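You operate a simulated robot arm through the tools that you are given. There is no shell and no other tool. Be economical: measure what you need, move in short steps, check, and stop when the job is done.

The job below is to be done with a simulated two-armed robot. You get a single attempt, and the scene is never put back.

JOB
Tighten the four fan guard bolts in number order to the torque on the job card.
Fine: set the torque knob first; one run a bolt; the nut driver goes back in its holder. Set down upright: nut driver.

It is judged by the outcome, as a careful person would: the job done as asked, and still so three seconds after it is handed in. It fails if anything else is knocked over, pushed out of place, dropped, spilled or broken.

ROBOT AND FRAMES
Two 7-joint arms with fingered hands on one trunk, on a base that drives. Base frame: it is fixed to the floor where the robot stands at the start and does not move with it; the origin is under the middle of the robot, x ahead of it, y to its left, z up; the surface under the hand at the start is at about z = 760. Units: mm, rad, N and s.
The left shoulder is at the start at [70, 142, 1139], the right one opposite. With the tool pointing down near the work surface each hand reaches from about 360 to 780 mm from the robot's upright axis, wherever it stands, measured 20 degrees to its own side. Places, roughly: first handle plate bolt [300, 400, 700]; first pedestal bolt [400, 400, 800]; job card [300, 100, 800]; number four guard bolt [300, 0, 800]; number one guard bolt [400, 0, 800]; number three guard bolt [400, -100, 800]; number two guard bolt [300, -100, 800]; second handle plate bolt [300, 300, 700]; second pedestal bolt [400, 200, 800]; torque knob [500, -100, 800]. Payload 3.6 kg a hand.
The tool frame of a hand sits at the grasp point between the pads (the TCP): z along the fingers, y along the line on which they close. The tips reach 25 mm beyond it. The gripper opens to 88 mm. The gripper's body begins 29 mm behind the TCP. The gripper is a hand of 5 fingers: y runs from the thumb to the fingers, the wrist lies at [-13, -97, -162] in the tool frame, and closing takes about 1.5 s.
Orientation is told as [roll, pitch, yaw] about the base's x, y, z axes, in that order, counted from this pose: with the fingers straight down and the wrist toward the robot, the tool's x, y and z point along [0, 1, 0], [1, 0, 0] and [0, 0, -1] of the base frame.

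CONTROLS
- The arms move only by the tool jog_arm. It takes "left_rows", "right_rows" or both (then of equal length, played together; a hand with none holds still); each is text: rows parted by semicolons, each of 7 numbers parted by spaces: the shift along the tool's x, y, z in mm, then the turn, a rotation vector about the tool's x, y, z in rad, then the opening, from 0 (shut) to 1 (fully open). In form: x y z ax ay az grip; .... A call has 1 to 10 rows; each row is the pose to reach, as a shift and turn from the pose commanded when the call began, along the tool's axes at that moment. A row lasts 0.2 s, in which the tool goes at most 50 mm and 0.15 rad; a call with a longer step from one row to the next is refused whole, and so is a gripper value outside its range. Where a pose cannot be reached the arm comes as near as it can. A force on the tool above 40 N (or 10 N above the force at the start of the call, whichever is more), or a blocked arm, ends the call early, and 0.2 s more pass. Each finger travels about 72 mm/s and halts on what it meets, pressing with about 31 N; the grip force reading is that of the motor and also rises with nothing between the fingers. The clock runs only during rows and for 0.2 s after the last one: add rows that repeat a pose to give the fingers time. The reply holds the time, the measured pose of the TCP, the force on the tool along the base axes, the opening and the grip force, in the units named above and with some noise, with the torque about the TCP (base axes, N m) and any sound that the robot's microphone picked up.
- Cameras (640 x 400 px; columns grow to the right, rows downward): "scene" is now at [127.2, 7.1, 1352]; the picture's right is [0.08, -1.00, 0.00], its down [-0.65, -0.05, -0.76] and it looks along [0.76, 0.06, -0.65] (base axes); focal length 216 px, centre (320, 200). "left" rides on the left gripper at [-59, -79, -105] in its tool frame; the picture's right is [-0.73, -0.32, 0.61], its down [0.62, -0.68, 0.38] and it looks along [0.29, 0.66, 0.70] (tool axes); focal length 234 px, centre (320, 200). "right" rides on the right gripper at [59, -79, -105] in its tool frame; the picture's right is [-0.73, 0.32, -0.61], its down [-0.62, -0.68, 0.38] and it looks along [-0.29, 0.66, 0.70] (tool axes); focal length 234 px, centre (320, 200).
- snapshot(camera): a new picture of that camera. It takes no simulated time.
- raise_lower(by): slides the trunk up (or, below 0, down) by that many mm; the arms and the scene camera ride with it, the base frame stays. It gives what a move gives, with no picture.
- drive_base(legs): drives the robot by 1 to 6 legs, each [ahead, left, turn to the left] in mm, mm and rad, along the robot's own axes; the way and the turn of a leg run together, so that a leg with both is an arc; at most 1500 mm and 3.142 rad a leg. The arms and the cameras ride along, it lands a little off, and it stops where it bumps. It gives what a move gives.
- hand_shape(shape, hand): the hand has 5 fingers and takes this shape, open, in about a second: jaw (thumb against the fingers, like two jaws); tri (thumb and two fingers); tip (a fingertip pinch); poke (one finger out to press); point (the index stretched); flat (the hand flat); cup (the hand cupped); fist (a fist). The gripper value then closes the fingers along that shape, each until it touches; the sizes above hold for jaw. It gives what a move gives, with no picture.
- aim_head(pan, tilt): turns the head with the scene camera to pan (to the left, within 1.501 rad either way) and tilt (down, from -0.506 to 1.204), counted from straight ahead of the robot. It gives what a move gives.
- probe_pixels(camera, pixels): for up to 12 pixels [column, row] of the newest picture of that camera ("zoom" is the newest enlarged one), the place [x, y, z] in the base frame of the surface seen there, good to about 3 mm, but the place of the scene camera against the robot may be out by one fixed shift of up to 12 mm in any direction. It takes no simulated time.
- close_up(camera, box): a new picture of the part [left, top, right, bottom] of that camera's present view, enlarged. It takes no simulated time.
- sign_off(): hands the job in; it is judged then, once.

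Go step by step. Measure first, check grasps and placings, and put right what went wrong. The budget is 80 turns and 70 pictures, counting those below and the enlarged ones. Unless the task says otherwise, let go and move clear before handing in, and close with one line.

The tools are called after "Emit:" as name(argument=value, ...) on one line, values as JSON. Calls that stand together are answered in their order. jog_arm: Moves the arms, as the interface text tells. Its arguments: {"type":"object","properties":{"left_rows":{"type":"string"},"right_rows":{"type":"string"}},"required":[]} The other tools are called the same way: raise_lower (by) slides the trunk up or down; hand_shape (shape, hand) gives the hand a shape; drive_base (legs) drives the base; aim_head (pan, tilt) turns the head that bears the scene camera; snapshot (camera) takes a picture; probe_pixels (camera, pixels) gives the place of the surface under pixels of a picture; close_up (camera, box) takes an enlarged picture of a part of a camera's view; sign_off () hands the job in.

At the start:

```text
t: 0.0
left_tcp_pos: [485.4, 209.5, 1204.0]
left_orientation: [0.0, -0.001, -0.001]
left_wrist_force: [0.1, 0.2, 0.0]
left_moment: [0.0, -0.03, -0.02]
left_grip_width: 87.6
left_grasp_force: 0.0
left_shape: jaw
right_tcp_pos: [478.8, -252.8, 1206.9]
right_orientation: [-0.001, -0.001, 0.001]
right_wrist_force: [-0.7, 0.0, -1.0]
right_moment: [-0.05, 0.0, 0.04]
right_grip_width: 87.6
right_grasp_force: 0.0
right_shape: jaw
trunk travel left (down, up): [-675.0, 265.0]
robot x, y, heading: [0.0, -0.8, 0.004]
head pan, tilt: [0.084, 0.707]
```

scene: 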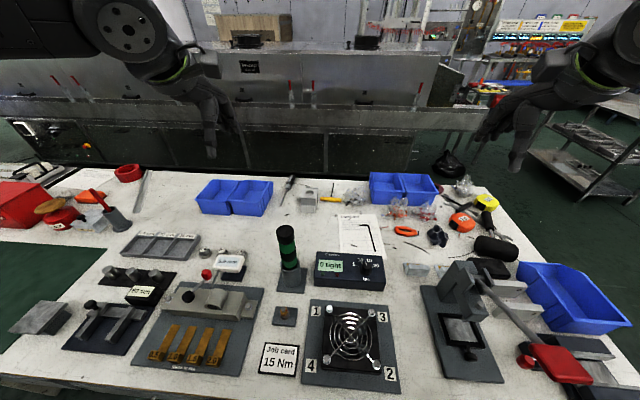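
right: 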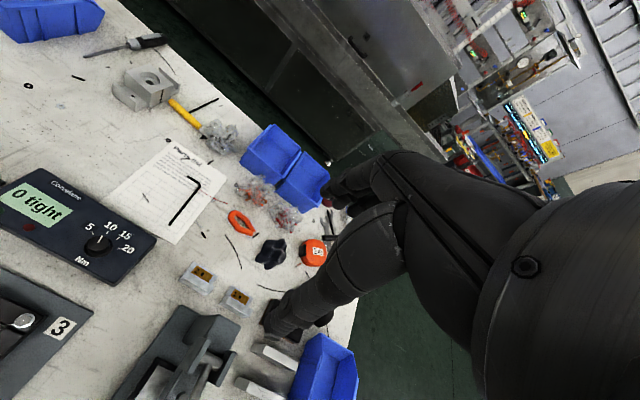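
left: 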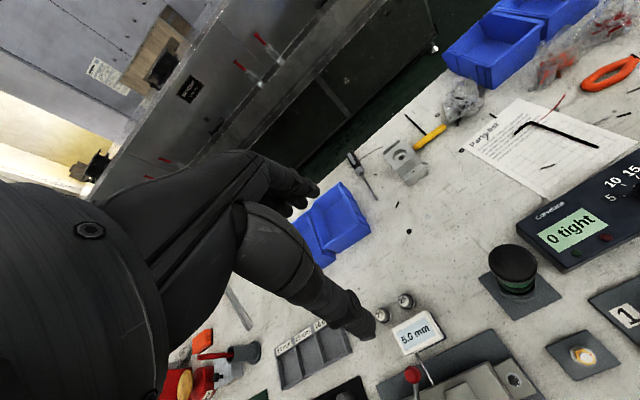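

The scene shows the job card (15 Nm) at (278,360), the guard with bolts 1–4 around (350,345), a controller box with a knob at (365,270), and a black/green driver in a holder at (288,250). I'll enlarge these first.

Emit:
close_up(camera="scene", box=[240, 210, 420, 400])

Emit:
close_up(camera="right", box=[0, 150, 180, 300])

Emit:
probe_pixels(camera="scene", pixels=[[287, 228], [288, 250], [290, 285], [285, 313], [328, 310], [371, 308], [325, 362], [377, 364], [366, 267], [278, 360], [350, 335], [305, 240]])

```text
2.11 times, centred on (330, 305) of scene
```

zoom: 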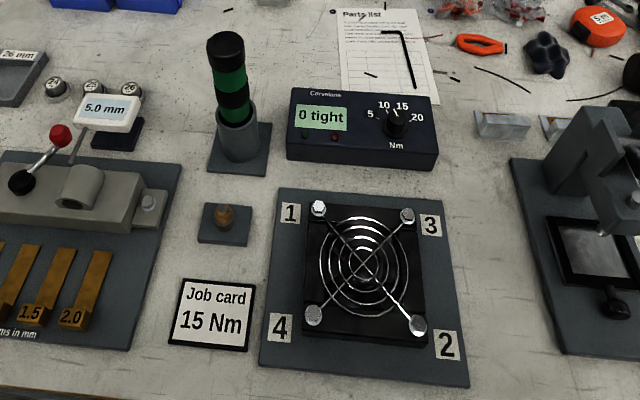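

```text
2.67 times, centred on (90, 225) of right
```

zoom: 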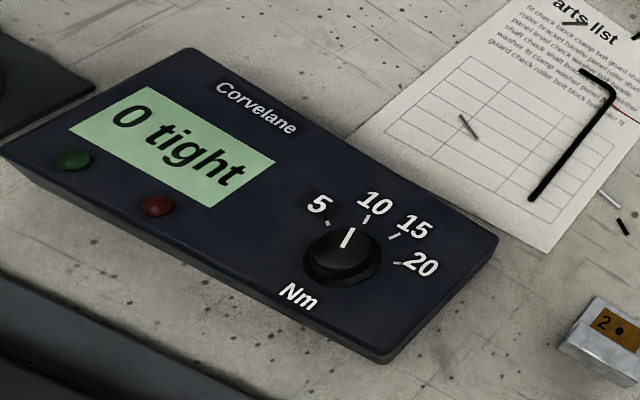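

```text
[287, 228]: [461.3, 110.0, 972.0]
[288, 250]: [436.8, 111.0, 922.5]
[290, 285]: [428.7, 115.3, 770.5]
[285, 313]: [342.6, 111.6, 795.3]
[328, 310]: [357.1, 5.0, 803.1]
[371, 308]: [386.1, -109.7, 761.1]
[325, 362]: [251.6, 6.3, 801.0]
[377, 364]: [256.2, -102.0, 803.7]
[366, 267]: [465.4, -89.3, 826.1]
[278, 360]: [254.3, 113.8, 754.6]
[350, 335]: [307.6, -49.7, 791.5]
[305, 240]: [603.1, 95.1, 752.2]
```

Bolts sit at about (357,5), (256,-102), (357,-100), (252,6), with heads near z≈803. The driver stands at about (440,111). Next I'll zoom in on the knob, the driver and the bolts.

Emit:
close_up(camera="scene", box=[310, 240, 400, 296])

Emit:
probe_pixels(camera="zoom", pixels=[[378, 190], [385, 215], [400, 195], [420, 190], [330, 260], [60, 260], [80, 100], [500, 120], [450, 130], [355, 165], [320, 120], [510, 280]])

Emit:
close_up(camera="scene", box=[255, 215, 325, 300])

Emit:
probe_pixels(camera="zoom", pixels=[[294, 60], [294, 95], [294, 130], [300, 170], [300, 205], [310, 250], [310, 300], [230, 350], [370, 240], [260, 130], [330, 130], [310, 215]])

```text
7.11 times, centred on (355, 268) of scene
```

zoom: 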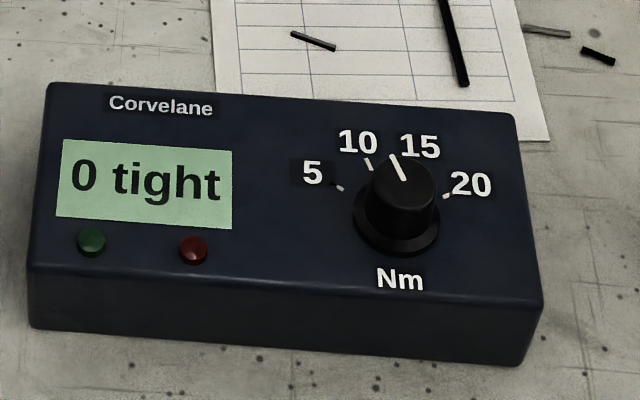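

```text
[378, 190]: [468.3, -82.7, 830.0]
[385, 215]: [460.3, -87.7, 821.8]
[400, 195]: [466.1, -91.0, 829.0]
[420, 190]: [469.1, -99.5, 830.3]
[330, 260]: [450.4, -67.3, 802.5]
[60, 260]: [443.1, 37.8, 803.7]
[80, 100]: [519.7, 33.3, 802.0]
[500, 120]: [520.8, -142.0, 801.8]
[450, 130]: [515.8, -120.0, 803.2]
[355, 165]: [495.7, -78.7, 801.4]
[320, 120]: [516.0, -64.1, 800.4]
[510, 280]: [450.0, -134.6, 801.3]
```

```text
4.71 times, centred on (290, 258) of scene
```

zoom: 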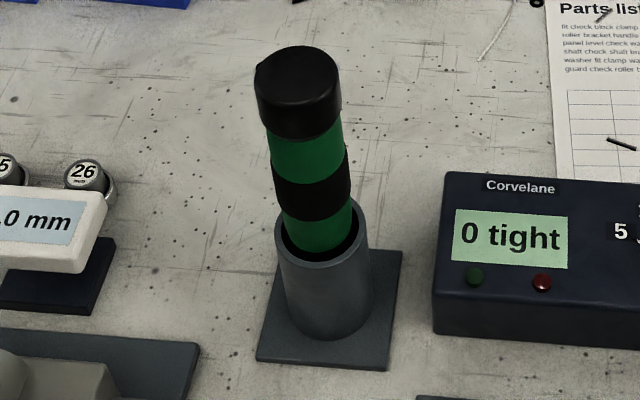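

```text
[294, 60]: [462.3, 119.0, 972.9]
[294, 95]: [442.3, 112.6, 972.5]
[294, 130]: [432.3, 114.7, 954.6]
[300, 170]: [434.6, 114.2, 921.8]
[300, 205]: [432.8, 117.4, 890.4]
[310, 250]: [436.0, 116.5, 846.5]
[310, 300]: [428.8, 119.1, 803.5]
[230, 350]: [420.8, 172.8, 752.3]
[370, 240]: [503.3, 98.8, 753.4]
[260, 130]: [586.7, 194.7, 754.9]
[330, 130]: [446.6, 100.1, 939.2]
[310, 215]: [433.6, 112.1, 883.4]
```

The knob is about 28 mm tall, top z≈830, near (470,-93), and its pointer sits between 5 and 10. I'll bring the right hand above it and re-measure with the hand camera, because the scene camera may be shifted.

Emit:
jog_arm(right_rows="15 -1 25 0 0 0 1;31 -2 50 0 0 0 1;47 -3 75 0 0 0 1;63 -4 100 0 0 0 1;79 -5 125 0 0 0 1;95 -6 150 0 0 0 1;111 -7 175 0 0 0 1;127 -7 200 0 0 0 1;143 -8 225 0 0 0 1;158 -8 250 0 0 0 1")

Emit:
snapshot(camera="right")

Emit:
snapshot(camera="scene")

```text
t: 2.2
left_tcp_pos: [487.7, 209.0, 1203.5]
left_orientation: [0.0, 0.003, -0.001]
left_wrist_force: [-0.1, -0.6, -0.4]
left_moment: [0.0, 0.04, 0.02]
left_grip_width: 87.5
left_grasp_force: 0.1
left_shape: jaw
right_tcp_pos: [468.6, -95.7, 954.9]
right_orientation: [0.001, 0.0, 0.001]
right_wrist_force: [0.7, 0.2, -0.4]
right_moment: [0.04, -0.05, 0.01]
right_grip_width: 87.5
right_grasp_force: 0.1
right_shape: jaw
trunk travel left (down, up): [-675.0, 265.0]
robot x, y, heading: [0.3, 3.8, -0.002]
head pan, tilt: [0.084, 0.707]
```

```text
62 pictures are left
```

right: 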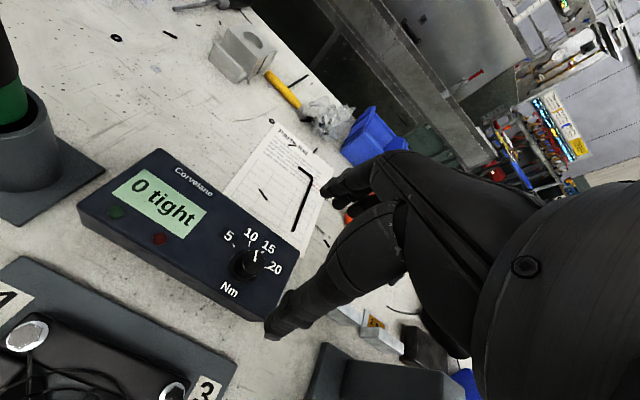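

```text
61 pictures are left
```

scene: 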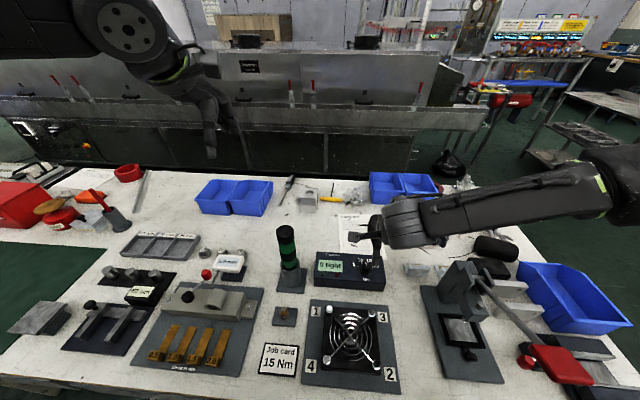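

The hand is above the knob. I'll enlarge the knob in the hand camera and probe it.

Emit:
close_up(camera="right", box=[200, 210, 320, 310])

Emit:
probe_pixels(camera="right", pixels=[[250, 259], [257, 264], [245, 270], [28, 335], [170, 392], [22, 170], [14, 100], [60, 160], [222, 281], [234, 275], [280, 322], [330, 190]])

Emit:
close_up(camera="scene", box=[320, 210, 410, 296])

```text
4.00 times, centred on (260, 260) of right
```

zoom: 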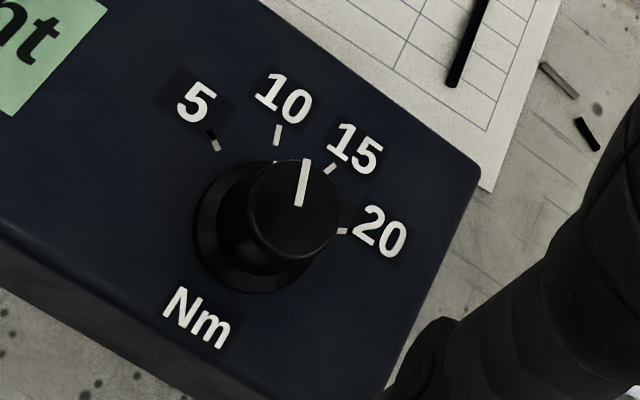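

```text
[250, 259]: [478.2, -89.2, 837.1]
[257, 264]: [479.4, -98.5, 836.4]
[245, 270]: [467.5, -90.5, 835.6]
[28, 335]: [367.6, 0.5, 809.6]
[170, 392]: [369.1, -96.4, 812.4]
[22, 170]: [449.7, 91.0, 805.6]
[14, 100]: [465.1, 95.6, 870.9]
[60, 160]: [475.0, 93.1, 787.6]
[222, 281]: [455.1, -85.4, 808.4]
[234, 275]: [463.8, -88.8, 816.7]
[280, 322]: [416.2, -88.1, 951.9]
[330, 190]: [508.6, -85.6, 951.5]
```

```text
4.65 times, centred on (365, 253) of scene
```

zoom: 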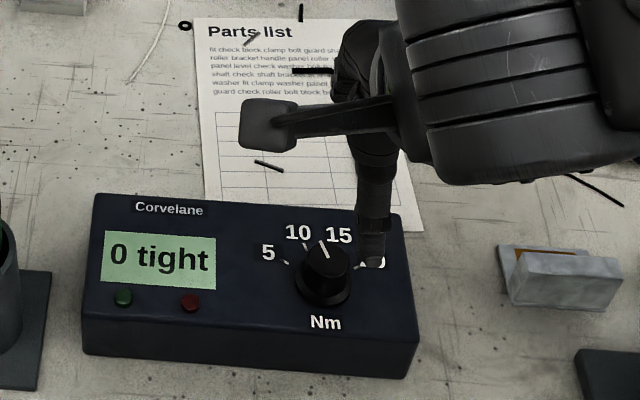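

Comparing hand and scene probes, the scene camera is off by about (-10,+5,-7). I'll probe the knob rim, pointer and ticks to get its centre and the turn angle.

Emit:
probe_pixels(camera="right", pixels=[[242.7, 261.2], [263.5, 263.7], [254.2, 251.5], [251.7, 273.5], [254.7, 261.2], [256.5, 250.5], [233.5, 245.2], [249.2, 243.7], [262.7, 251.7], [265.7, 267.7], [218, 262], [245, 281]])

```text
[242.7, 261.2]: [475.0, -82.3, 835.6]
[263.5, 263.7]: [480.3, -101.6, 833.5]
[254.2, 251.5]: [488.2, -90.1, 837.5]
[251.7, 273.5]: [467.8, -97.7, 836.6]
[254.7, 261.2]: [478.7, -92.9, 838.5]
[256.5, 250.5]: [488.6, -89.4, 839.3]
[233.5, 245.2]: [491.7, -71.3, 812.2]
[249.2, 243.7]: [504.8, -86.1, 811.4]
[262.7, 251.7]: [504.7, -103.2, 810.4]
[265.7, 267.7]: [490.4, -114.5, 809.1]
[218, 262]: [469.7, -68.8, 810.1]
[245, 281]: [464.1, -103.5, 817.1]
```

Knob centre is about (478,-93.5), top z 836, and the pointer is about 25° left of straight ahead. The 15 tick is about 19° right, so the knob needs ~0.76 rad clockwise. I'll pre-rotate, descend and grip.

Emit:
jog_arm(right_rows="1 4 20 0 0 -0.13 1;2 8 45 0 0 -0.26 0.8;2.2 9.4 70 0 0 -0.38 0.7;2.2 9.4 90 0 0 -0.38 0.7;2.2 9.4 104 0 0 -0.38 0.7;2.2 9.4 110 0 0 -0.38 0.7;2.2 9.4 110 0 0 -0.38 0.7")

Emit:
snapshot(camera="right")

Emit:
close_up(camera="scene", box=[320, 210, 410, 296])

```text
t: 3.8
left_tcp_pos: [485.8, 209.8, 1202.3]
left_orientation: [-0.001, 0.0, -0.002]
left_wrist_force: [-0.4, -0.2, -0.3]
left_moment: [-0.04, -0.03, 0.01]
left_grip_width: 87.6
left_grasp_force: 0.0
left_shape: jaw
right_tcp_pos: [473.9, -110.7, 864.6]
right_orientation: [-0.002, 0.001, 0.381]
right_wrist_force: [-0.4, -0.5, -0.3]
right_moment: [0.01, 0.0, 0.0]
right_grip_width: 62.1
right_grasp_force: 0.0
right_shape: jaw
right hand out of reach, approached as far as the arm can: row 4, 5, 6, 7
trunk travel left (down, up): [-675.0, 265.0]
robot x, y, heading: [0.5, 0.7, -0.001]
head pan, tilt: [0.084, 0.707]
```

```text
58 pictures are left
```

right: 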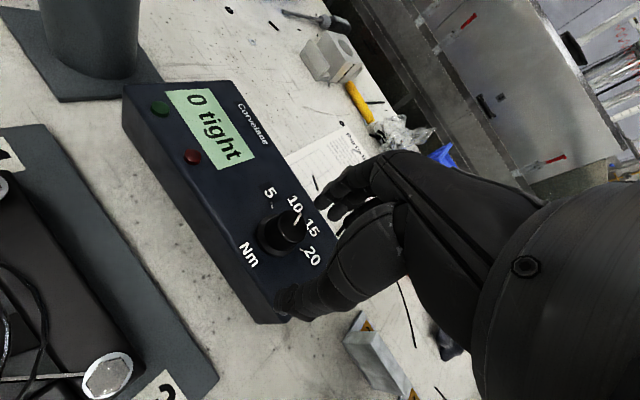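

```text
4.65 times, centred on (365, 253) of scene
```

zoom: 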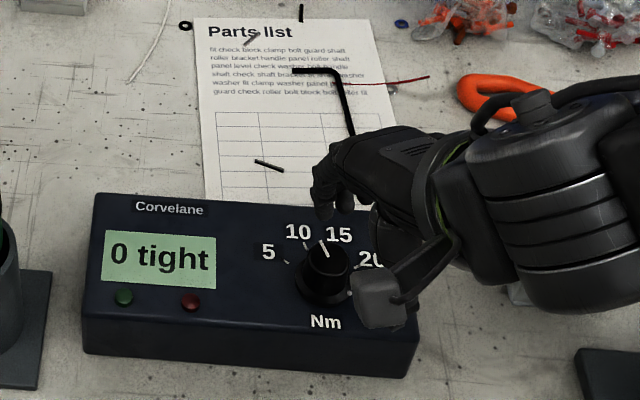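

The arm can't reach low with that yaw because the target is too close in. I'll lift, undo the yaw and drive back 170 mm, which also brings the near bolts into reach.

Emit:
jog_arm(right_rows="0 0 -40 0 0 0 1;0 0 -80 0 0 0 1;0 0 -110 0 0 0.13 1;0 0 -110 0 0 0.26 1;0 0 -110 0 0 0.38 1")

Emit:
drive_base(legs=[[-170, 0, 0]])

Emit:
snapshot(camera="right")

```text
t: 5.0
left_tcp_pos: [486.4, 209.5, 1203.2]
left_orientation: [-0.001, 0.0, -0.001]
left_wrist_force: [0.0, -0.3, -0.1]
left_moment: [-0.03, 0.02, -0.04]
left_grip_width: 87.8
left_grasp_force: 0.1
left_shape: jaw
right_tcp_pos: [472.2, -112.0, 973.4]
right_orientation: [0.0, 0.001, -0.001]
right_wrist_force: [0.5, -0.3, -0.6]
right_moment: [0.01, 0.02, 0.0]
right_grip_width: 87.5
right_grasp_force: 0.0
right_shape: jaw
trunk travel left (down, up): [-675.0, 265.0]
robot x, y, heading: [-1.2, 0.7, 0.001]
head pan, tilt: [0.084, 0.707]
```

```text
t: 6.5
left_tcp_pos: [318.2, 211.7, 1204.4]
left_orientation: [-0.001, 0.003, 0.003]
left_wrist_force: [0.4, -0.1, -0.3]
left_moment: [0.0, 0.0, 0.0]
left_grip_width: 87.8
left_grasp_force: 0.2
left_shape: jaw
right_tcp_pos: [308.2, -110.4, 973.3]
right_orientation: [0.0, 0.002, 0.005]
right_wrist_force: [0.7, 0.4, 0.1]
right_moment: [0.02, -0.02, -0.01]
right_grip_width: 87.7
right_grasp_force: 0.1
right_shape: jaw
trunk travel left (down, up): [-675.0, 265.0]
robot x, y, heading: [-165.6, -2.2, 0.001]
head pan, tilt: [0.084, 0.707]
```

```text
56 pictures are left
```

right: 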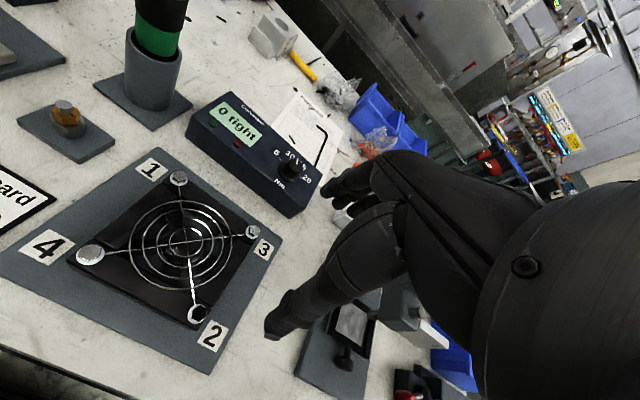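

Now the hand camera sees all four bolts at (179,178), (197,314), (252,232) and (90,254). I'll probe them, along with the driver and knob.

Emit:
probe_pixels(camera="right", pixels=[[179, 176], [197, 312], [252, 230], [90, 252], [292, 168], [288, 165], [160, 10], [158, 40], [155, 50], [153, 70], [150, 100], [66, 105]])

Emit:
close_up(camera="right", box=[60, 140, 280, 340])

```text
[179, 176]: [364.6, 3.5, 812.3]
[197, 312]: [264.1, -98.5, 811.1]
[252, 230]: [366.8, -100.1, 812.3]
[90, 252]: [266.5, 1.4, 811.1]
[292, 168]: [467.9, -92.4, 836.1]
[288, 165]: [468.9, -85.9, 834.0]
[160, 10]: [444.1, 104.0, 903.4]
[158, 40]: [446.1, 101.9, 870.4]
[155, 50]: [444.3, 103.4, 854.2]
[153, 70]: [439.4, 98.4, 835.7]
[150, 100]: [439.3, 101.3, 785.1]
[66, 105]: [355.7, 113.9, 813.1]
```

```text
2.00 times, centred on (170, 240) of right
```

zoom: 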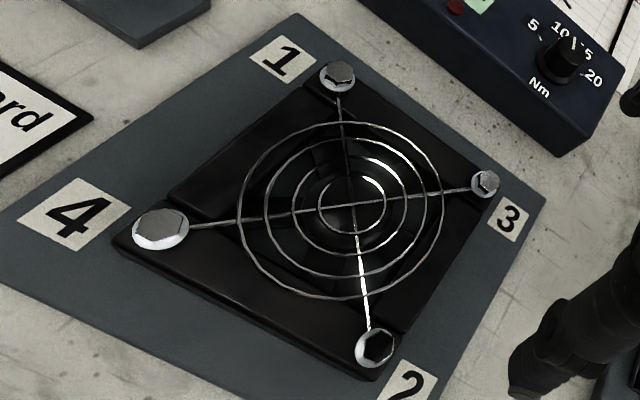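

Bolts are a clean square: x 265/366, y +2.5/−99.3, head tops about 812. Now I'll move over the knob with pre-rotation.

Emit:
jog_arm(right_rows="4 40 10 0 0 -0.1 1;8 80 20 0 0 -0.2 1;12 120 35 0 0 -0.3 1;16 160 55 0 0 -0.38 0.8;16.5 169.5 80 0 0 -0.38 0.7;16.5 169.5 105 0 0 -0.38 0.7;16.5 169.5 105 0 0 -0.38 0.7")

Emit:
close_up(camera="right", box=[200, 150, 400, 350])

```text
t: 8.1
left_tcp_pos: [319.4, 210.7, 1203.7]
left_orientation: [0.0, 0.001, 0.004]
left_wrist_force: [0.7, 0.4, -0.1]
left_moment: [0.0, -0.01, -0.01]
left_grip_width: 87.7
left_grasp_force: 0.1
left_shape: jaw
right_tcp_pos: [424.4, -140.1, 913.3]
right_orientation: [-0.001, -0.001, 0.383]
right_wrist_force: [0.7, -0.5, -0.3]
right_moment: [-0.03, 0.03, -0.02]
right_grip_width: 61.7
right_grasp_force: 0.0
right_shape: jaw
right hand out of reach, approached as far as the arm can: row 3, 4, 5, 6, 7
trunk travel left (down, up): [-675.0, 265.0]
robot x, y, heading: [-164.6, 2.4, 0.0]
head pan, tilt: [0.084, 0.707]
```

```text
2.00 times, centred on (300, 250) of right
```

zoom: 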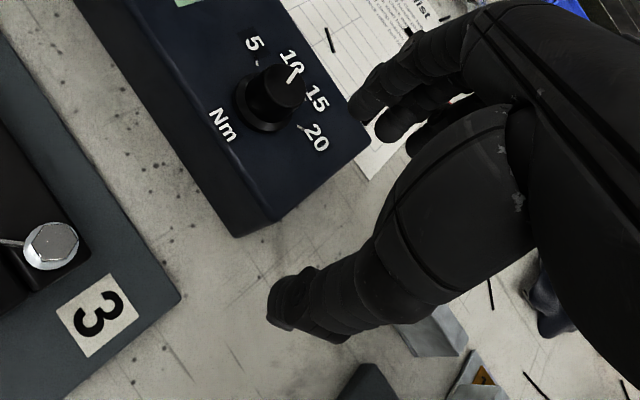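

Positive yaw is what the wrist refuses. Instead I'll start near yaw 0 and turn toward negative yaw, testing that in the air above the knob first.

Emit:
jog_arm(right_rows="0 0 0 0 0 0.14 1;0 0 0 0 0 0.28 1;8 22 0 0 0 0.383 1;16 45 5 0 0 0.383 1;23.2 67.1 13 0 0 0.383 0.8;23.2 67.1 13 0 0 0.53 0.7;23.2 67.1 13 0 0 0.68 0.7;23.2 67.1 13 0 0 0.83 0.7;23.2 67.1 13 0 0 0.98 0.7;23.2 67.1 13 0 0 1.13 0.7")

Emit:
snapshot(camera="right")

```text
t: 10.2
left_tcp_pos: [317.8, 211.4, 1205.0]
left_orientation: [-0.001, -0.001, 0.003]
left_wrist_force: [-0.2, -0.2, -0.3]
left_moment: [0.02, 0.02, -0.01]
left_grip_width: 87.6
left_grasp_force: 0.0
left_shape: jaw
right_tcp_pos: [402.1, -197.6, 959.4]
right_orientation: [0.0, 0.002, -0.749]
right_wrist_force: [0.0, 0.7, -1.4]
right_moment: [0.01, 0.03, -0.01]
right_grip_width: 61.8
right_grasp_force: 0.0
right_shape: jaw
right hand out of reach, approached as far as the arm can: row 1, 2, 3, 4, 5, 6, 7, 8, 9, 10
trunk travel left (down, up): [-675.0, 265.0]
robot x, y, heading: [-166.3, 1.5, 0.001]
head pan, tilt: [0.084, 0.707]
```

```text
53 pictures are left
```

right: 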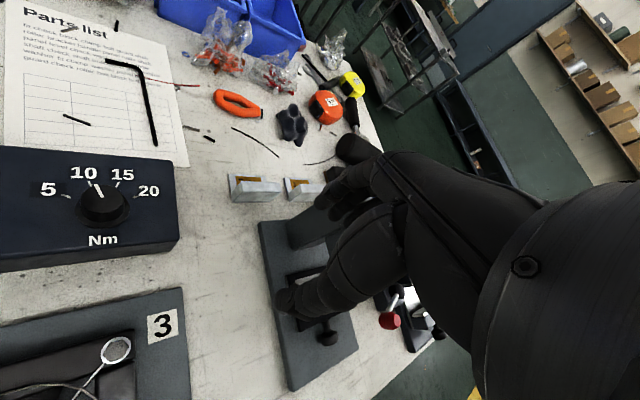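

The arm seems stuck against a joint limit rather than short of reach. I'll go to a comfortable spot, yaw 0 and 20° to its side, and look at the arm posture.

Emit:
jog_arm(right_rows="0 0 -15 0 0 -0.14 1;0 0 -30 0 0 -0.28 1;0 0 -45 0 0 -0.42 1;0 0 -60 0 0 -0.56 1;0 0 -60 0 0 -0.70 1;0 0 -60 0 0 -0.75 1")

Emit:
aim_head(pan=-0.2, tilt=0.6)

Emit:
snapshot(camera="scene")

```text
t: 11.7
left_tcp_pos: [318.2, 209.7, 1203.0]
left_orientation: [-0.001, 0.001, 0.002]
left_wrist_force: [0.6, 0.5, -0.1]
left_moment: [0.0, 0.0, 0.01]
left_grip_width: 87.9
left_grasp_force: 0.0
left_shape: jaw
right_tcp_pos: [398.8, -199.0, 1023.1]
right_orientation: [0.0, -0.001, 0.004]
right_wrist_force: [-1.1, 0.5, 0.7]
right_moment: [0.01, -0.01, 0.01]
right_grip_width: 87.6
right_grasp_force: 0.1
right_shape: jaw
trunk travel left (down, up): [-675.0, 265.0]
robot x, y, heading: [-164.8, -0.2, 0.008]
head pan, tilt: [0.084, 0.707]
```

```text
t: 12.4
left_tcp_pos: [316.9, 211.6, 1203.1]
left_orientation: [0.0, 0.0, 0.005]
left_wrist_force: [-0.4, 0.0, -0.2]
left_moment: [0.01, 0.02, 0.02]
left_grip_width: 87.5
left_grasp_force: 0.0
left_shape: jaw
right_tcp_pos: [399.3, -198.3, 1022.5]
right_orientation: [-0.001, 0.001, 0.004]
right_wrist_force: [0.1, -0.7, 0.1]
right_moment: [0.0, 0.02, -0.01]
right_grip_width: 87.8
right_grasp_force: 0.1
right_shape: jaw
trunk travel left (down, up): [-675.0, 265.0]
robot x, y, heading: [-165.0, -2.8, 0.002]
head pan, tilt: [-0.201, 0.6]
```

```text
52 pictures are left
```

scene: 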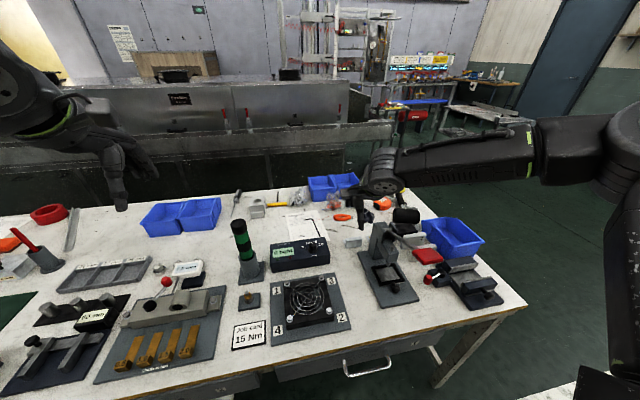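

The right forearm runs nearly sideways with the elbow high and out, which strains the wrist. I'll raise the trunk 200 mm so the arm hangs more naturally, then retry over the knob at yaw 0.

Emit:
raise_lower(by=200)

Emit:
jog_arm(right_rows="0 0 40 0 0 0 1;10 8 80 0 0 0 1;25 16 120 0 0 0 1;40 24 160 0 0 0 1;55 32 200 0 0 0 1;70 40 240 0 0 0 1;85 50 265 0 0 0 1;100 65 290 0 0 0 1;105 78 315 0 0 0 1;105 78 320 0 0 0 1")

Emit:
snapshot(camera="scene")

```text
t: 14.6
left_tcp_pos: [317.8, 211.4, 1404.8]
left_orientation: [-0.001, 0.0, 0.003]
left_wrist_force: [-0.1, 0.5, -0.8]
left_moment: [0.0, 0.02, 0.0]
left_grip_width: 87.6
left_grasp_force: 0.0
left_shape: jaw
right_tcp_pos: [400.5, -199.1, 1223.7]
right_orientation: [-0.001, 0.0, 0.004]
right_wrist_force: [-0.6, -0.6, -0.5]
right_moment: [0.02, -0.02, -0.01]
right_grip_width: 87.5
right_grasp_force: 0.0
right_shape: jaw
trunk travel left (down, up): [-875.0, 65.0]
robot x, y, heading: [-166.5, 0.0, 0.004]
head pan, tilt: [-0.201, 0.6]
```

```text
t: 16.8
left_tcp_pos: [318.5, 211.2, 1403.8]
left_orientation: [0.001, 0.0, 0.004]
left_wrist_force: [-0.1, -0.5, 0.6]
left_moment: [0.02, 0.03, 0.06]
left_grip_width: 87.7
left_grasp_force: 0.1
left_shape: jaw
right_tcp_pos: [386.6, -193.7, 1053.2]
right_orientation: [-0.001, -0.002, 0.005]
right_wrist_force: [-1.1, -0.2, 0.7]
right_moment: [0.03, 0.01, -0.02]
right_grip_width: 87.7
right_grasp_force: 0.1
right_shape: jaw
right hand out of reach, approached as far as the arm can: row 4, 5, 6, 7, 8, 9, 10
trunk travel left (down, up): [-875.0, 65.0]
robot x, y, heading: [-167.4, -0.7, 0.005]
head pan, tilt: [-0.201, 0.6]
```

```text
51 pictures are left
```

scene: 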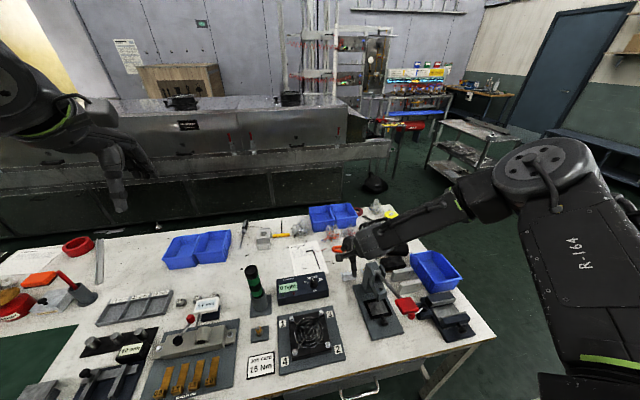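

Raising didn't help: the hand still stops at (387,-194,1053). The limit seems tied to reaching straight ahead of the shoulder, so I'll turn the base to put the work on the arm's own side and restore the trunk height.

Emit:
jog_arm(right_rows="0 -10 -40 0 0 0 1;0 -20 -80 0 0 0 1;0 -30 -120 0 0 0 1;0 -40 -150 0 0 0 1")

Emit:
drive_base(legs=[[0, 0, 0.4]])

Emit:
raise_lower(by=-200)

Emit:
snapshot(camera="scene")

```text
t: 17.8
left_tcp_pos: [316.4, 212.6, 1404.8]
left_orientation: [0.0, 0.003, 0.003]
left_wrist_force: [0.0, -1.6, 0.1]
left_moment: [0.02, -0.03, -0.03]
left_grip_width: 87.7
left_grasp_force: 0.0
left_shape: jaw
right_tcp_pos: [345.8, -201.1, 1198.9]
right_orientation: [0.001, -0.001, 0.003]
right_wrist_force: [-1.0, -0.8, -0.5]
right_moment: [0.01, 0.01, -0.03]
right_grip_width: 87.6
right_grasp_force: 0.1
right_shape: jaw
trunk travel left (down, up): [-875.0, 65.0]
robot x, y, heading: [-168.9, -0.8, 0.004]
head pan, tilt: [-0.201, 0.6]
```

```text
t: 19.4
left_tcp_pos: [198.1, 382.8, 1403.6]
left_orientation: [0.002, -0.001, 0.405]
left_wrist_force: [0.2, -0.3, 0.4]
left_moment: [0.01, 0.0, -0.01]
left_grip_width: 87.8
left_grasp_force: 0.1
left_shape: jaw
right_tcp_pos: [385.6, 14.2, 1199.3]
right_orientation: [0.003, 0.001, 0.405]
right_wrist_force: [-0.7, 0.3, 0.3]
right_moment: [-0.03, 0.04, -0.01]
right_grip_width: 88.1
right_grasp_force: 0.0
right_shape: jaw
trunk travel left (down, up): [-875.0, 65.0]
robot x, y, heading: [-167.8, 3.6, 0.402]
head pan, tilt: [-0.201, 0.6]
```

```text
t: 21.6
left_tcp_pos: [197.9, 383.6, 1203.2]
left_orientation: [0.0, 0.0, 0.405]
left_wrist_force: [-0.6, 0.1, 0.5]
left_moment: [-0.02, 0.02, 0.02]
left_grip_width: 87.5
left_grasp_force: 0.1
left_shape: jaw
right_tcp_pos: [385.2, 16.4, 999.2]
right_orientation: [0.0, 0.0, 0.402]
right_wrist_force: [-0.5, -0.4, -0.5]
right_moment: [0.0, 0.03, 0.01]
right_grip_width: 87.8
right_grasp_force: 0.1
right_shape: jaw
trunk travel left (down, up): [-675.0, 265.0]
robot x, y, heading: [-167.9, 1.3, 0.404]
head pan, tilt: [-0.201, 0.6]
```

```text
50 pictures are left
```

scene: 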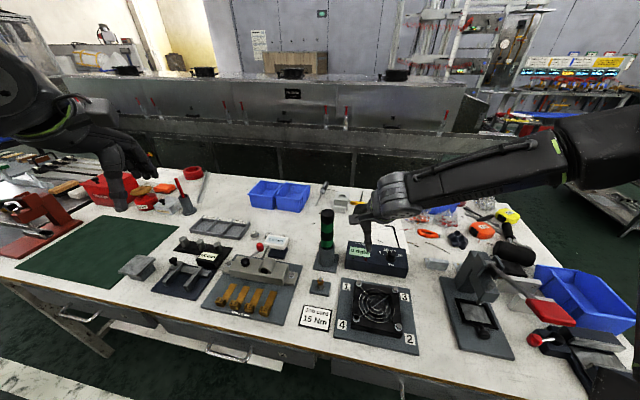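

The workpiece is now on the arm's side. I'll move over the knob, keeping the hand's yaw relative to the robot.

Emit:
jog_arm(right_rows="-30 9 0 0 0 0 1;-60 18 0 0 0 0 1;-90 27 10 0 0 0 1;-115 35 30 0 0 0 1;-137.6 42.6 50 0 0 0 1;-137.6 42.6 75 0 0 0 1;-137.6 42.6 100 0 0 0 1;-137.6 42.6 120 0 0 0 0.8;-137.6 42.6 120 0 0 0 0.7")

Emit:
snapshot(camera="right")

```text
t: 23.6
left_tcp_pos: [197.3, 384.0, 1202.8]
left_orientation: [-0.001, 0.0, 0.404]
left_wrist_force: [0.6, 0.0, -0.2]
left_moment: [0.03, -0.01, 0.0]
left_grip_width: 87.6
left_grasp_force: 0.1
left_shape: jaw
right_tcp_pos: [476.3, -92.5, 880.3]
right_orientation: [0.0, -0.001, 0.404]
right_wrist_force: [-0.3, 0.8, 0.3]
right_moment: [-0.01, -0.02, -0.01]
right_grip_width: 61.9
right_grasp_force: 0.1
right_shape: jaw
trunk travel left (down, up): [-675.0, 265.0]
robot x, y, heading: [-165.7, -3.8, 0.403]
head pan, tilt: [-0.201, 0.6]
```

```text
49 pictures are left
```

right: 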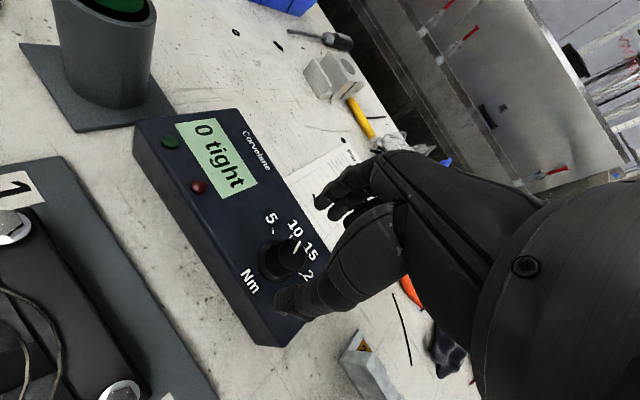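

Reachable now. I'll test the planned 0.78 rad turn in the air and back, so the grip stroke is known to be possible.

Emit:
jog_arm(right_rows="0 0 0 0 0 0.15 0.7;0 0 0 0 0 0.3 0.7;0 0 0 0 0 0.45 0.7;0 0 0 0 0 0.6 0.7;0 0 0 0 0 0.75 0.7;0 0 0 0 0 0.8 0.7")

```text
t: 25.0
left_tcp_pos: [198.2, 383.3, 1203.7]
left_orientation: [-0.001, 0.001, 0.405]
left_wrist_force: [-0.3, 0.7, 0.4]
left_moment: [-0.03, 0.03, 0.02]
left_grip_width: 87.7
left_grasp_force: 0.0
left_shape: jaw
right_tcp_pos: [478.9, -95.0, 879.9]
right_orientation: [0.0, 0.003, -0.398]
right_wrist_force: [0.9, -0.5, -0.4]
right_moment: [-0.01, -0.04, 0.0]
right_grip_width: 62.0
right_grasp_force: 0.1
right_shape: jaw
trunk travel left (down, up): [-675.0, 265.0]
robot x, y, heading: [-169.7, -0.3, 0.401]
head pan, tilt: [-0.201, 0.6]
```

The full turn is reachable. Rotating back and descending around the knob.

Emit:
jog_arm(right_rows="0 0 0 0 0 -0.15 0.7;0 0 0 0 0 -0.3 0.7;0 0 0 0 0 -0.45 0.7;0 0 0 0 0 -0.6 0.7;0 0 0 0 0 -0.75 0.7;0 0 5 0 0 -0.8 0.7;0 0 20 0 0 -0.8 0.7;0 0 34 0 0 -0.8 0.7;0 0 34 0 0 -0.8 0.7")

Emit:
snapshot(camera="right")

Emit:
close_up(camera="scene", box=[340, 200, 450, 290])

```text
t: 27.0
left_tcp_pos: [197.5, 383.6, 1203.4]
left_orientation: [0.0, 0.0, 0.405]
left_wrist_force: [0.2, -0.6, -0.4]
left_moment: [0.01, -0.02, -0.04]
left_grip_width: 87.8
left_grasp_force: 0.2
left_shape: jaw
right_tcp_pos: [477.3, -93.6, 845.8]
right_orientation: [-0.001, -0.001, 0.405]
right_wrist_force: [-0.2, 0.3, -0.2]
right_moment: [-0.01, -0.03, 0.02]
right_grip_width: 61.8
right_grasp_force: 0.0
right_shape: jaw
trunk travel left (down, up): [-675.0, 265.0]
robot x, y, heading: [-168.8, -3.3, 0.403]
head pan, tilt: [-0.201, 0.6]
```

```text
48 pictures are left
```

right: 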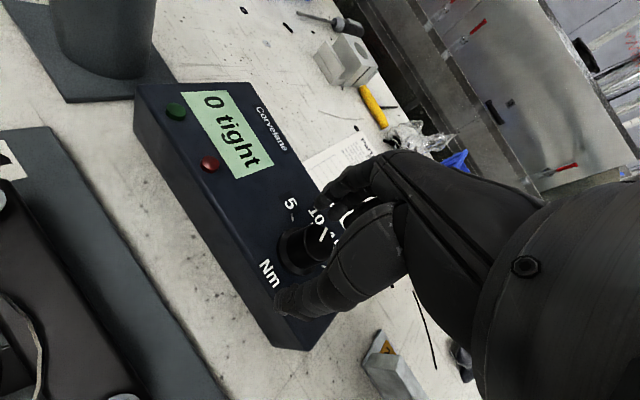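

```text
4.44 times, centred on (395, 245) of scene
```

zoom: 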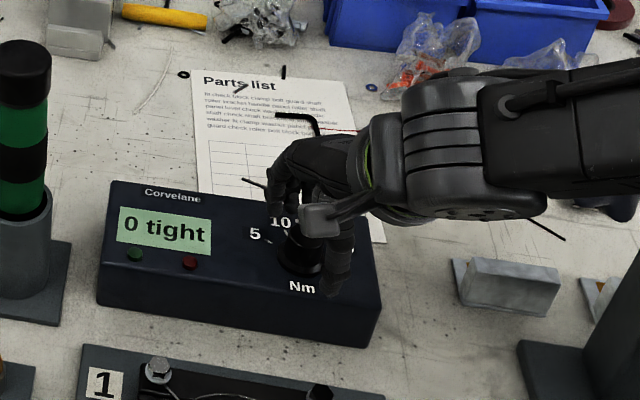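

The jaws straddle the knob. Closing on it.

Emit:
jog_arm(right_rows="0 0 0 0 0 0 0.4;0 0 0 0 0 0 0.2;0 0 0 0 0 0 0.1;0 0 0 0 0 0 0.1;0 0 0 0 0 0 0.1")

Emit:
snapshot(camera="right")

```text
t: 28.2
left_tcp_pos: [197.9, 383.7, 1203.5]
left_orientation: [0.0, 0.001, 0.404]
left_wrist_force: [0.2, -0.3, -0.4]
left_moment: [0.0, 0.01, 0.01]
left_grip_width: 87.5
left_grasp_force: 0.1
left_shape: jaw
right_tcp_pos: [477.1, -93.1, 846.1]
right_orientation: [0.0, 0.002, 0.404]
right_wrist_force: [-4.8, -1.3, -0.8]
right_moment: [0.02, 0.04, 0.01]
right_grip_width: 18.5
right_grasp_force: 31.0
right_shape: jaw
trunk travel left (down, up): [-675.0, 265.0]
robot x, y, heading: [-164.8, -2.8, 0.406]
head pan, tilt: [-0.201, 0.6]
```

```text
46 pictures are left
```

right: 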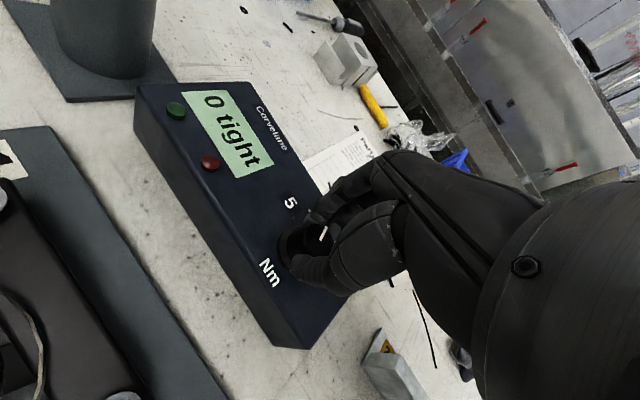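

Width 18.5 at 31 N means it's gripped. I'll turn 0.76 rad clockwise.

Emit:
jog_arm(right_rows="0 0 0 0 0 0.1 0.1;0 0 0 0 0 0.2 0.1;0 0 0 0 0 0.3 0.1;0 0 0 0 0 0.4 0.1;0 0 0 0 0 0.5 0.1;0 0 0 0 0 0.6 0.1;0 0 0 0 0 0.7 0.1;0 0 0 0 0 0.76 0.1")

Emit:
snapshot(camera="right")

```text
t: 30.0
left_tcp_pos: [195.7, 383.7, 1203.4]
left_orientation: [-0.001, -0.002, 0.402]
left_wrist_force: [-0.5, 0.4, -0.1]
left_moment: [-0.03, 0.04, -0.06]
left_grip_width: 87.8
left_grasp_force: 0.1
left_shape: jaw
right_tcp_pos: [478.3, -92.9, 845.8]
right_orientation: [0.0, -0.001, -0.357]
right_wrist_force: [-8.3, 6.5, -3.5]
right_moment: [0.14, 0.17, 0.05]
right_grip_width: 18.2
right_grasp_force: 31.0
right_shape: jaw
trunk travel left (down, up): [-675.0, 265.0]
robot x, y, heading: [-169.1, -0.2, 0.406]
head pan, tilt: [-0.201, 0.6]
```

```text
45 pictures are left
```

right: 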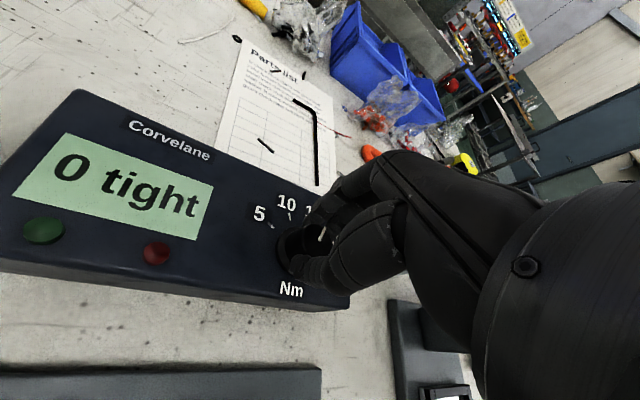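

Turned without tripping anything. I'll open, lift and check the pointer.

Emit:
jog_arm(right_rows="0 0 0 0 0 0 0.4;0 0 0 0 0 0 0.7;0 0 0 0 0 0 0.7;0 0 -30 0 0 0 0.8;0 0 -70 0 0 0 0.9;0 -10 -110 0 0 0 1")

Emit:
snapshot(camera="right")

Emit:
close_up(camera="scene", box=[340, 225, 430, 290])

```text
t: 31.4
left_tcp_pos: [197.5, 383.6, 1203.9]
left_orientation: [0.001, -0.002, 0.405]
left_wrist_force: [-0.3, 0.2, 0.4]
left_moment: [0.02, -0.02, 0.02]
left_grip_width: 87.4
left_grasp_force: 0.0
left_shape: jaw
right_tcp_pos: [466.2, -89.5, 959.3]
right_orientation: [0.0, -0.001, -0.356]
right_wrist_force: [-0.3, -0.5, -0.2]
right_moment: [-0.01, -0.01, 0.03]
right_grip_width: 87.6
right_grasp_force: 0.0
right_shape: jaw
trunk travel left (down, up): [-675.0, 265.0]
robot x, y, heading: [-169.4, -2.3, 0.407]
head pan, tilt: [-0.201, 0.6]
```

```text
44 pictures are left
```

right: 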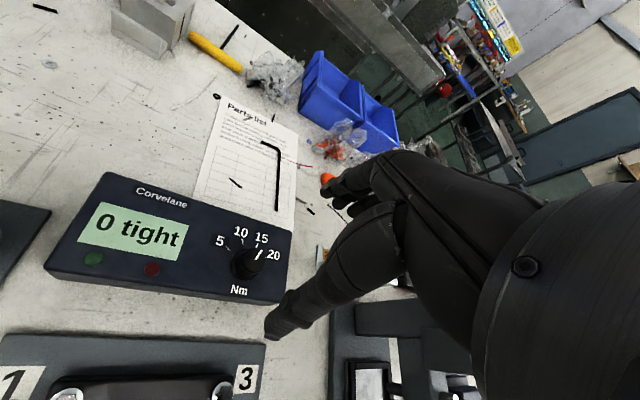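

```text
6.15 times, centred on (385, 258) of scene
```

zoom: 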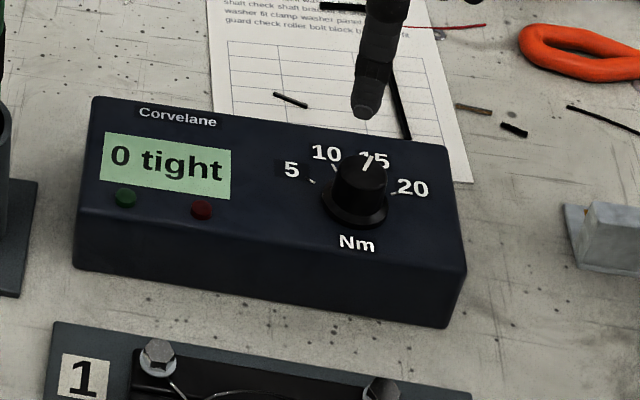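

Emit:
close_up(camera="right", box=[205, 215, 295, 295])

```text
5.00 times, centred on (250, 255) of right
```

zoom: 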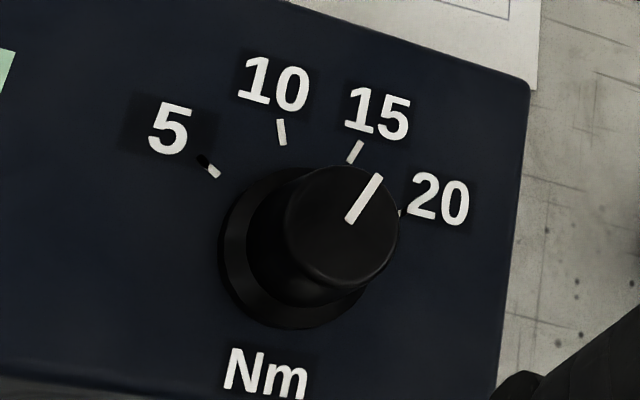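

The pointer is on the 15 tick, within about 3°. The driver axis is about (460,112), top ≈979. I'll lift, turn the base a bit more left so the driver is on the arm's side, and look at it.

Emit:
jog_arm(right_rows="0 -10 -40 0 0 -0.1 1;0 -20 -80 0 0 -0.2 1;0 -30 -120 0 0 -0.3 1;0 -40 -150 0 0 -0.4 1;0 -40 -160 0 0 -0.5 1")

Emit:
drive_base(legs=[[0, 0, 0.2]])

Emit:
aim_head(pan=-0.4, tilt=0.75)

Emit:
snapshot(camera="right")

Emit:
snapshot(camera="scene")

```text
t: 32.6
left_tcp_pos: [198.3, 383.2, 1203.6]
left_orientation: [0.001, 0.0, 0.405]
left_wrist_force: [-0.3, 0.7, -0.1]
left_moment: [0.03, -0.03, 0.0]
left_grip_width: 87.8
left_grasp_force: 0.1
left_shape: jaw
right_tcp_pos: [430.8, -77.0, 1117.4]
right_orientation: [0.0, 0.002, 0.147]
right_wrist_force: [0.5, -0.7, -0.7]
right_moment: [-0.01, 0.02, -0.01]
right_grip_width: 87.8
right_grasp_force: 0.1
right_shape: jaw
trunk travel left (down, up): [-675.0, 265.0]
robot x, y, heading: [-168.2, 0.1, 0.404]
head pan, tilt: [-0.201, 0.6]
```

```text
t: 33.7
left_tcp_pos: [116.0, 446.2, 1204.0]
left_orientation: [0.0, 0.0, 0.601]
left_wrist_force: [0.1, 0.8, -0.2]
left_moment: [0.01, -0.03, 0.0]
left_grip_width: 87.8
left_grasp_force: 0.1
left_shape: jaw
right_tcp_pos: [433.3, 40.4, 1117.4]
right_orientation: [0.0, 0.002, 0.343]
right_wrist_force: [0.1, -0.2, -0.3]
right_moment: [0.01, -0.02, -0.01]
right_grip_width: 87.6
right_grasp_force: 0.2
right_shape: jaw
trunk travel left (down, up): [-675.0, 265.0]
robot x, y, heading: [-168.0, 0.4, 0.604]
head pan, tilt: [-0.201, 0.6]
```

```text
t: 34.5
left_tcp_pos: [115.3, 446.1, 1203.2]
left_orientation: [0.001, -0.001, 0.602]
left_wrist_force: [0.7, 0.3, -0.4]
left_moment: [0.0, 0.03, -0.02]
left_grip_width: 87.9
left_grasp_force: 0.0
left_shape: jaw
right_tcp_pos: [434.2, 42.5, 1117.2]
right_orientation: [0.0, 0.0, 0.343]
right_wrist_force: [0.3, 0.0, 0.8]
right_moment: [0.0, 0.01, -0.01]
right_grip_width: 87.8
right_grasp_force: 0.0
right_shape: jaw
trunk travel left (down, up): [-675.0, 265.0]
robot x, y, heading: [-167.1, 2.7, 0.602]
head pan, tilt: [-0.4, 0.75]
```

```text
41 pictures are left
```

right: 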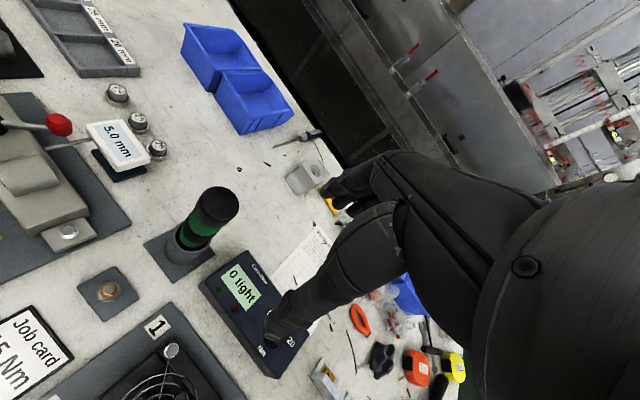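

```text
40 pictures are left
```

scene: 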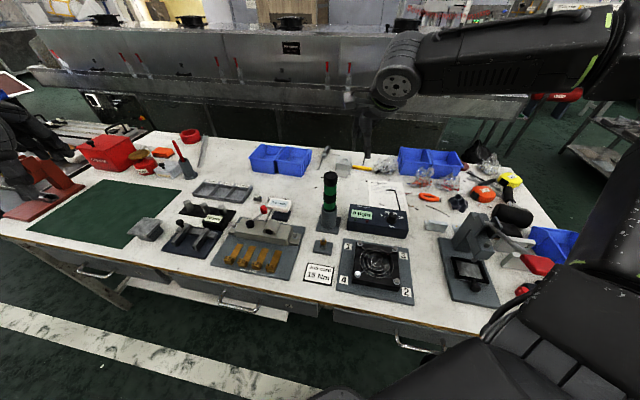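

The cap's top is visible in the hand view near (220,205). I'll enlarge and probe it.

Emit:
close_up(camera="right", box=[150, 170, 270, 280])

Emit:
probe_pixels(camera="right", pixels=[[220, 190], [205, 203], [234, 200], [222, 214], [220, 203], [206, 222], [200, 235], [188, 238], [186, 250], [170, 262], [165, 240], [215, 252]])

```text
3.64 times, centred on (210, 225) of right
```

zoom: 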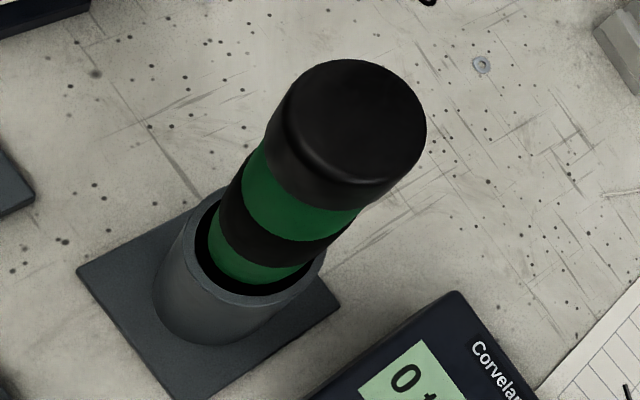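

```text
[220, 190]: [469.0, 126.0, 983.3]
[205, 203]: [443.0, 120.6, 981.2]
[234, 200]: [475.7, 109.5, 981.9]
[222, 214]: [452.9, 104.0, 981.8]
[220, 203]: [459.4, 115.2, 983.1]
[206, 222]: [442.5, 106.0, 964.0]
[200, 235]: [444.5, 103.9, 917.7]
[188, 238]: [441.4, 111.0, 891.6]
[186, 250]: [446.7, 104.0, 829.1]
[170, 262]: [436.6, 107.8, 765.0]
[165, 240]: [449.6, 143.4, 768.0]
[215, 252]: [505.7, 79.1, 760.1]
```

Cap centre is (460,115), top z 982.5, diameter ≈39. I'll move above it and descend with jaws open to TCP z≈957.

Emit:
jog_arm(right_rows="20 16 10 0 0 0 1;40 33 30 0 0 0 1;59.6 48.9 60 0 0 0 1;59.6 48.9 85 0 0 0 1;59.6 48.9 85 0 0 0 1;59.6 48.9 105 0 0 0 1;59.6 48.9 125 0 0 0 1;59.6 48.9 145 0 0 0 1;59.6 48.9 158 0 0 0 1;59.6 48.9 158 0 0 0 1")

Emit:
snapshot(camera="right")

Emit:
close_up(camera="scene", box=[270, 120, 430, 250])

```text
t: 36.6
left_tcp_pos: [116.4, 447.6, 1202.4]
left_orientation: [0.002, -0.001, 0.604]
left_wrist_force: [0.7, -0.2, 0.8]
left_moment: [-0.03, 0.02, 0.01]
left_grip_width: 87.8
left_grasp_force: 0.1
left_shape: jaw
right_tcp_pos: [459.7, 114.5, 958.0]
right_orientation: [0.001, -0.001, 0.342]
right_wrist_force: [0.5, 0.9, 0.2]
right_moment: [0.03, 0.01, 0.03]
right_grip_width: 87.9
right_grasp_force: 0.0
right_shape: jaw
trunk travel left (down, up): [-675.0, 265.0]
robot x, y, heading: [-168.2, -0.9, 0.6]
head pan, tilt: [-0.4, 0.75]
```

```text
38 pictures are left
```

right: 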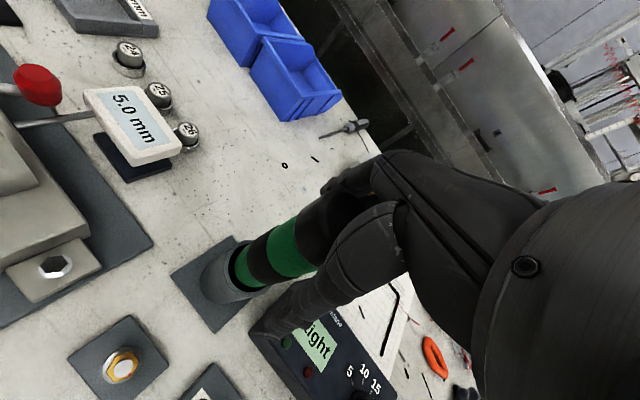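

```text
3.08 times, centred on (350, 185) of scene
```

zoom: 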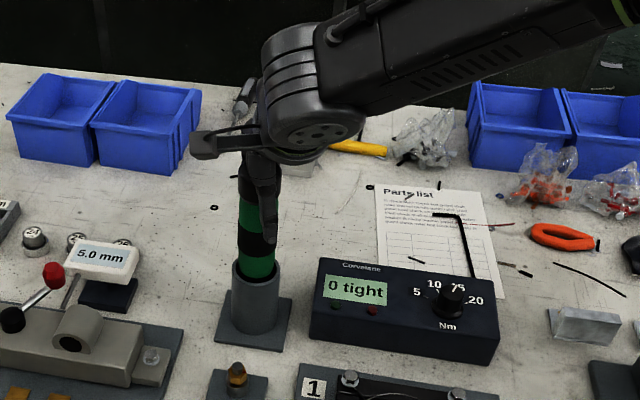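

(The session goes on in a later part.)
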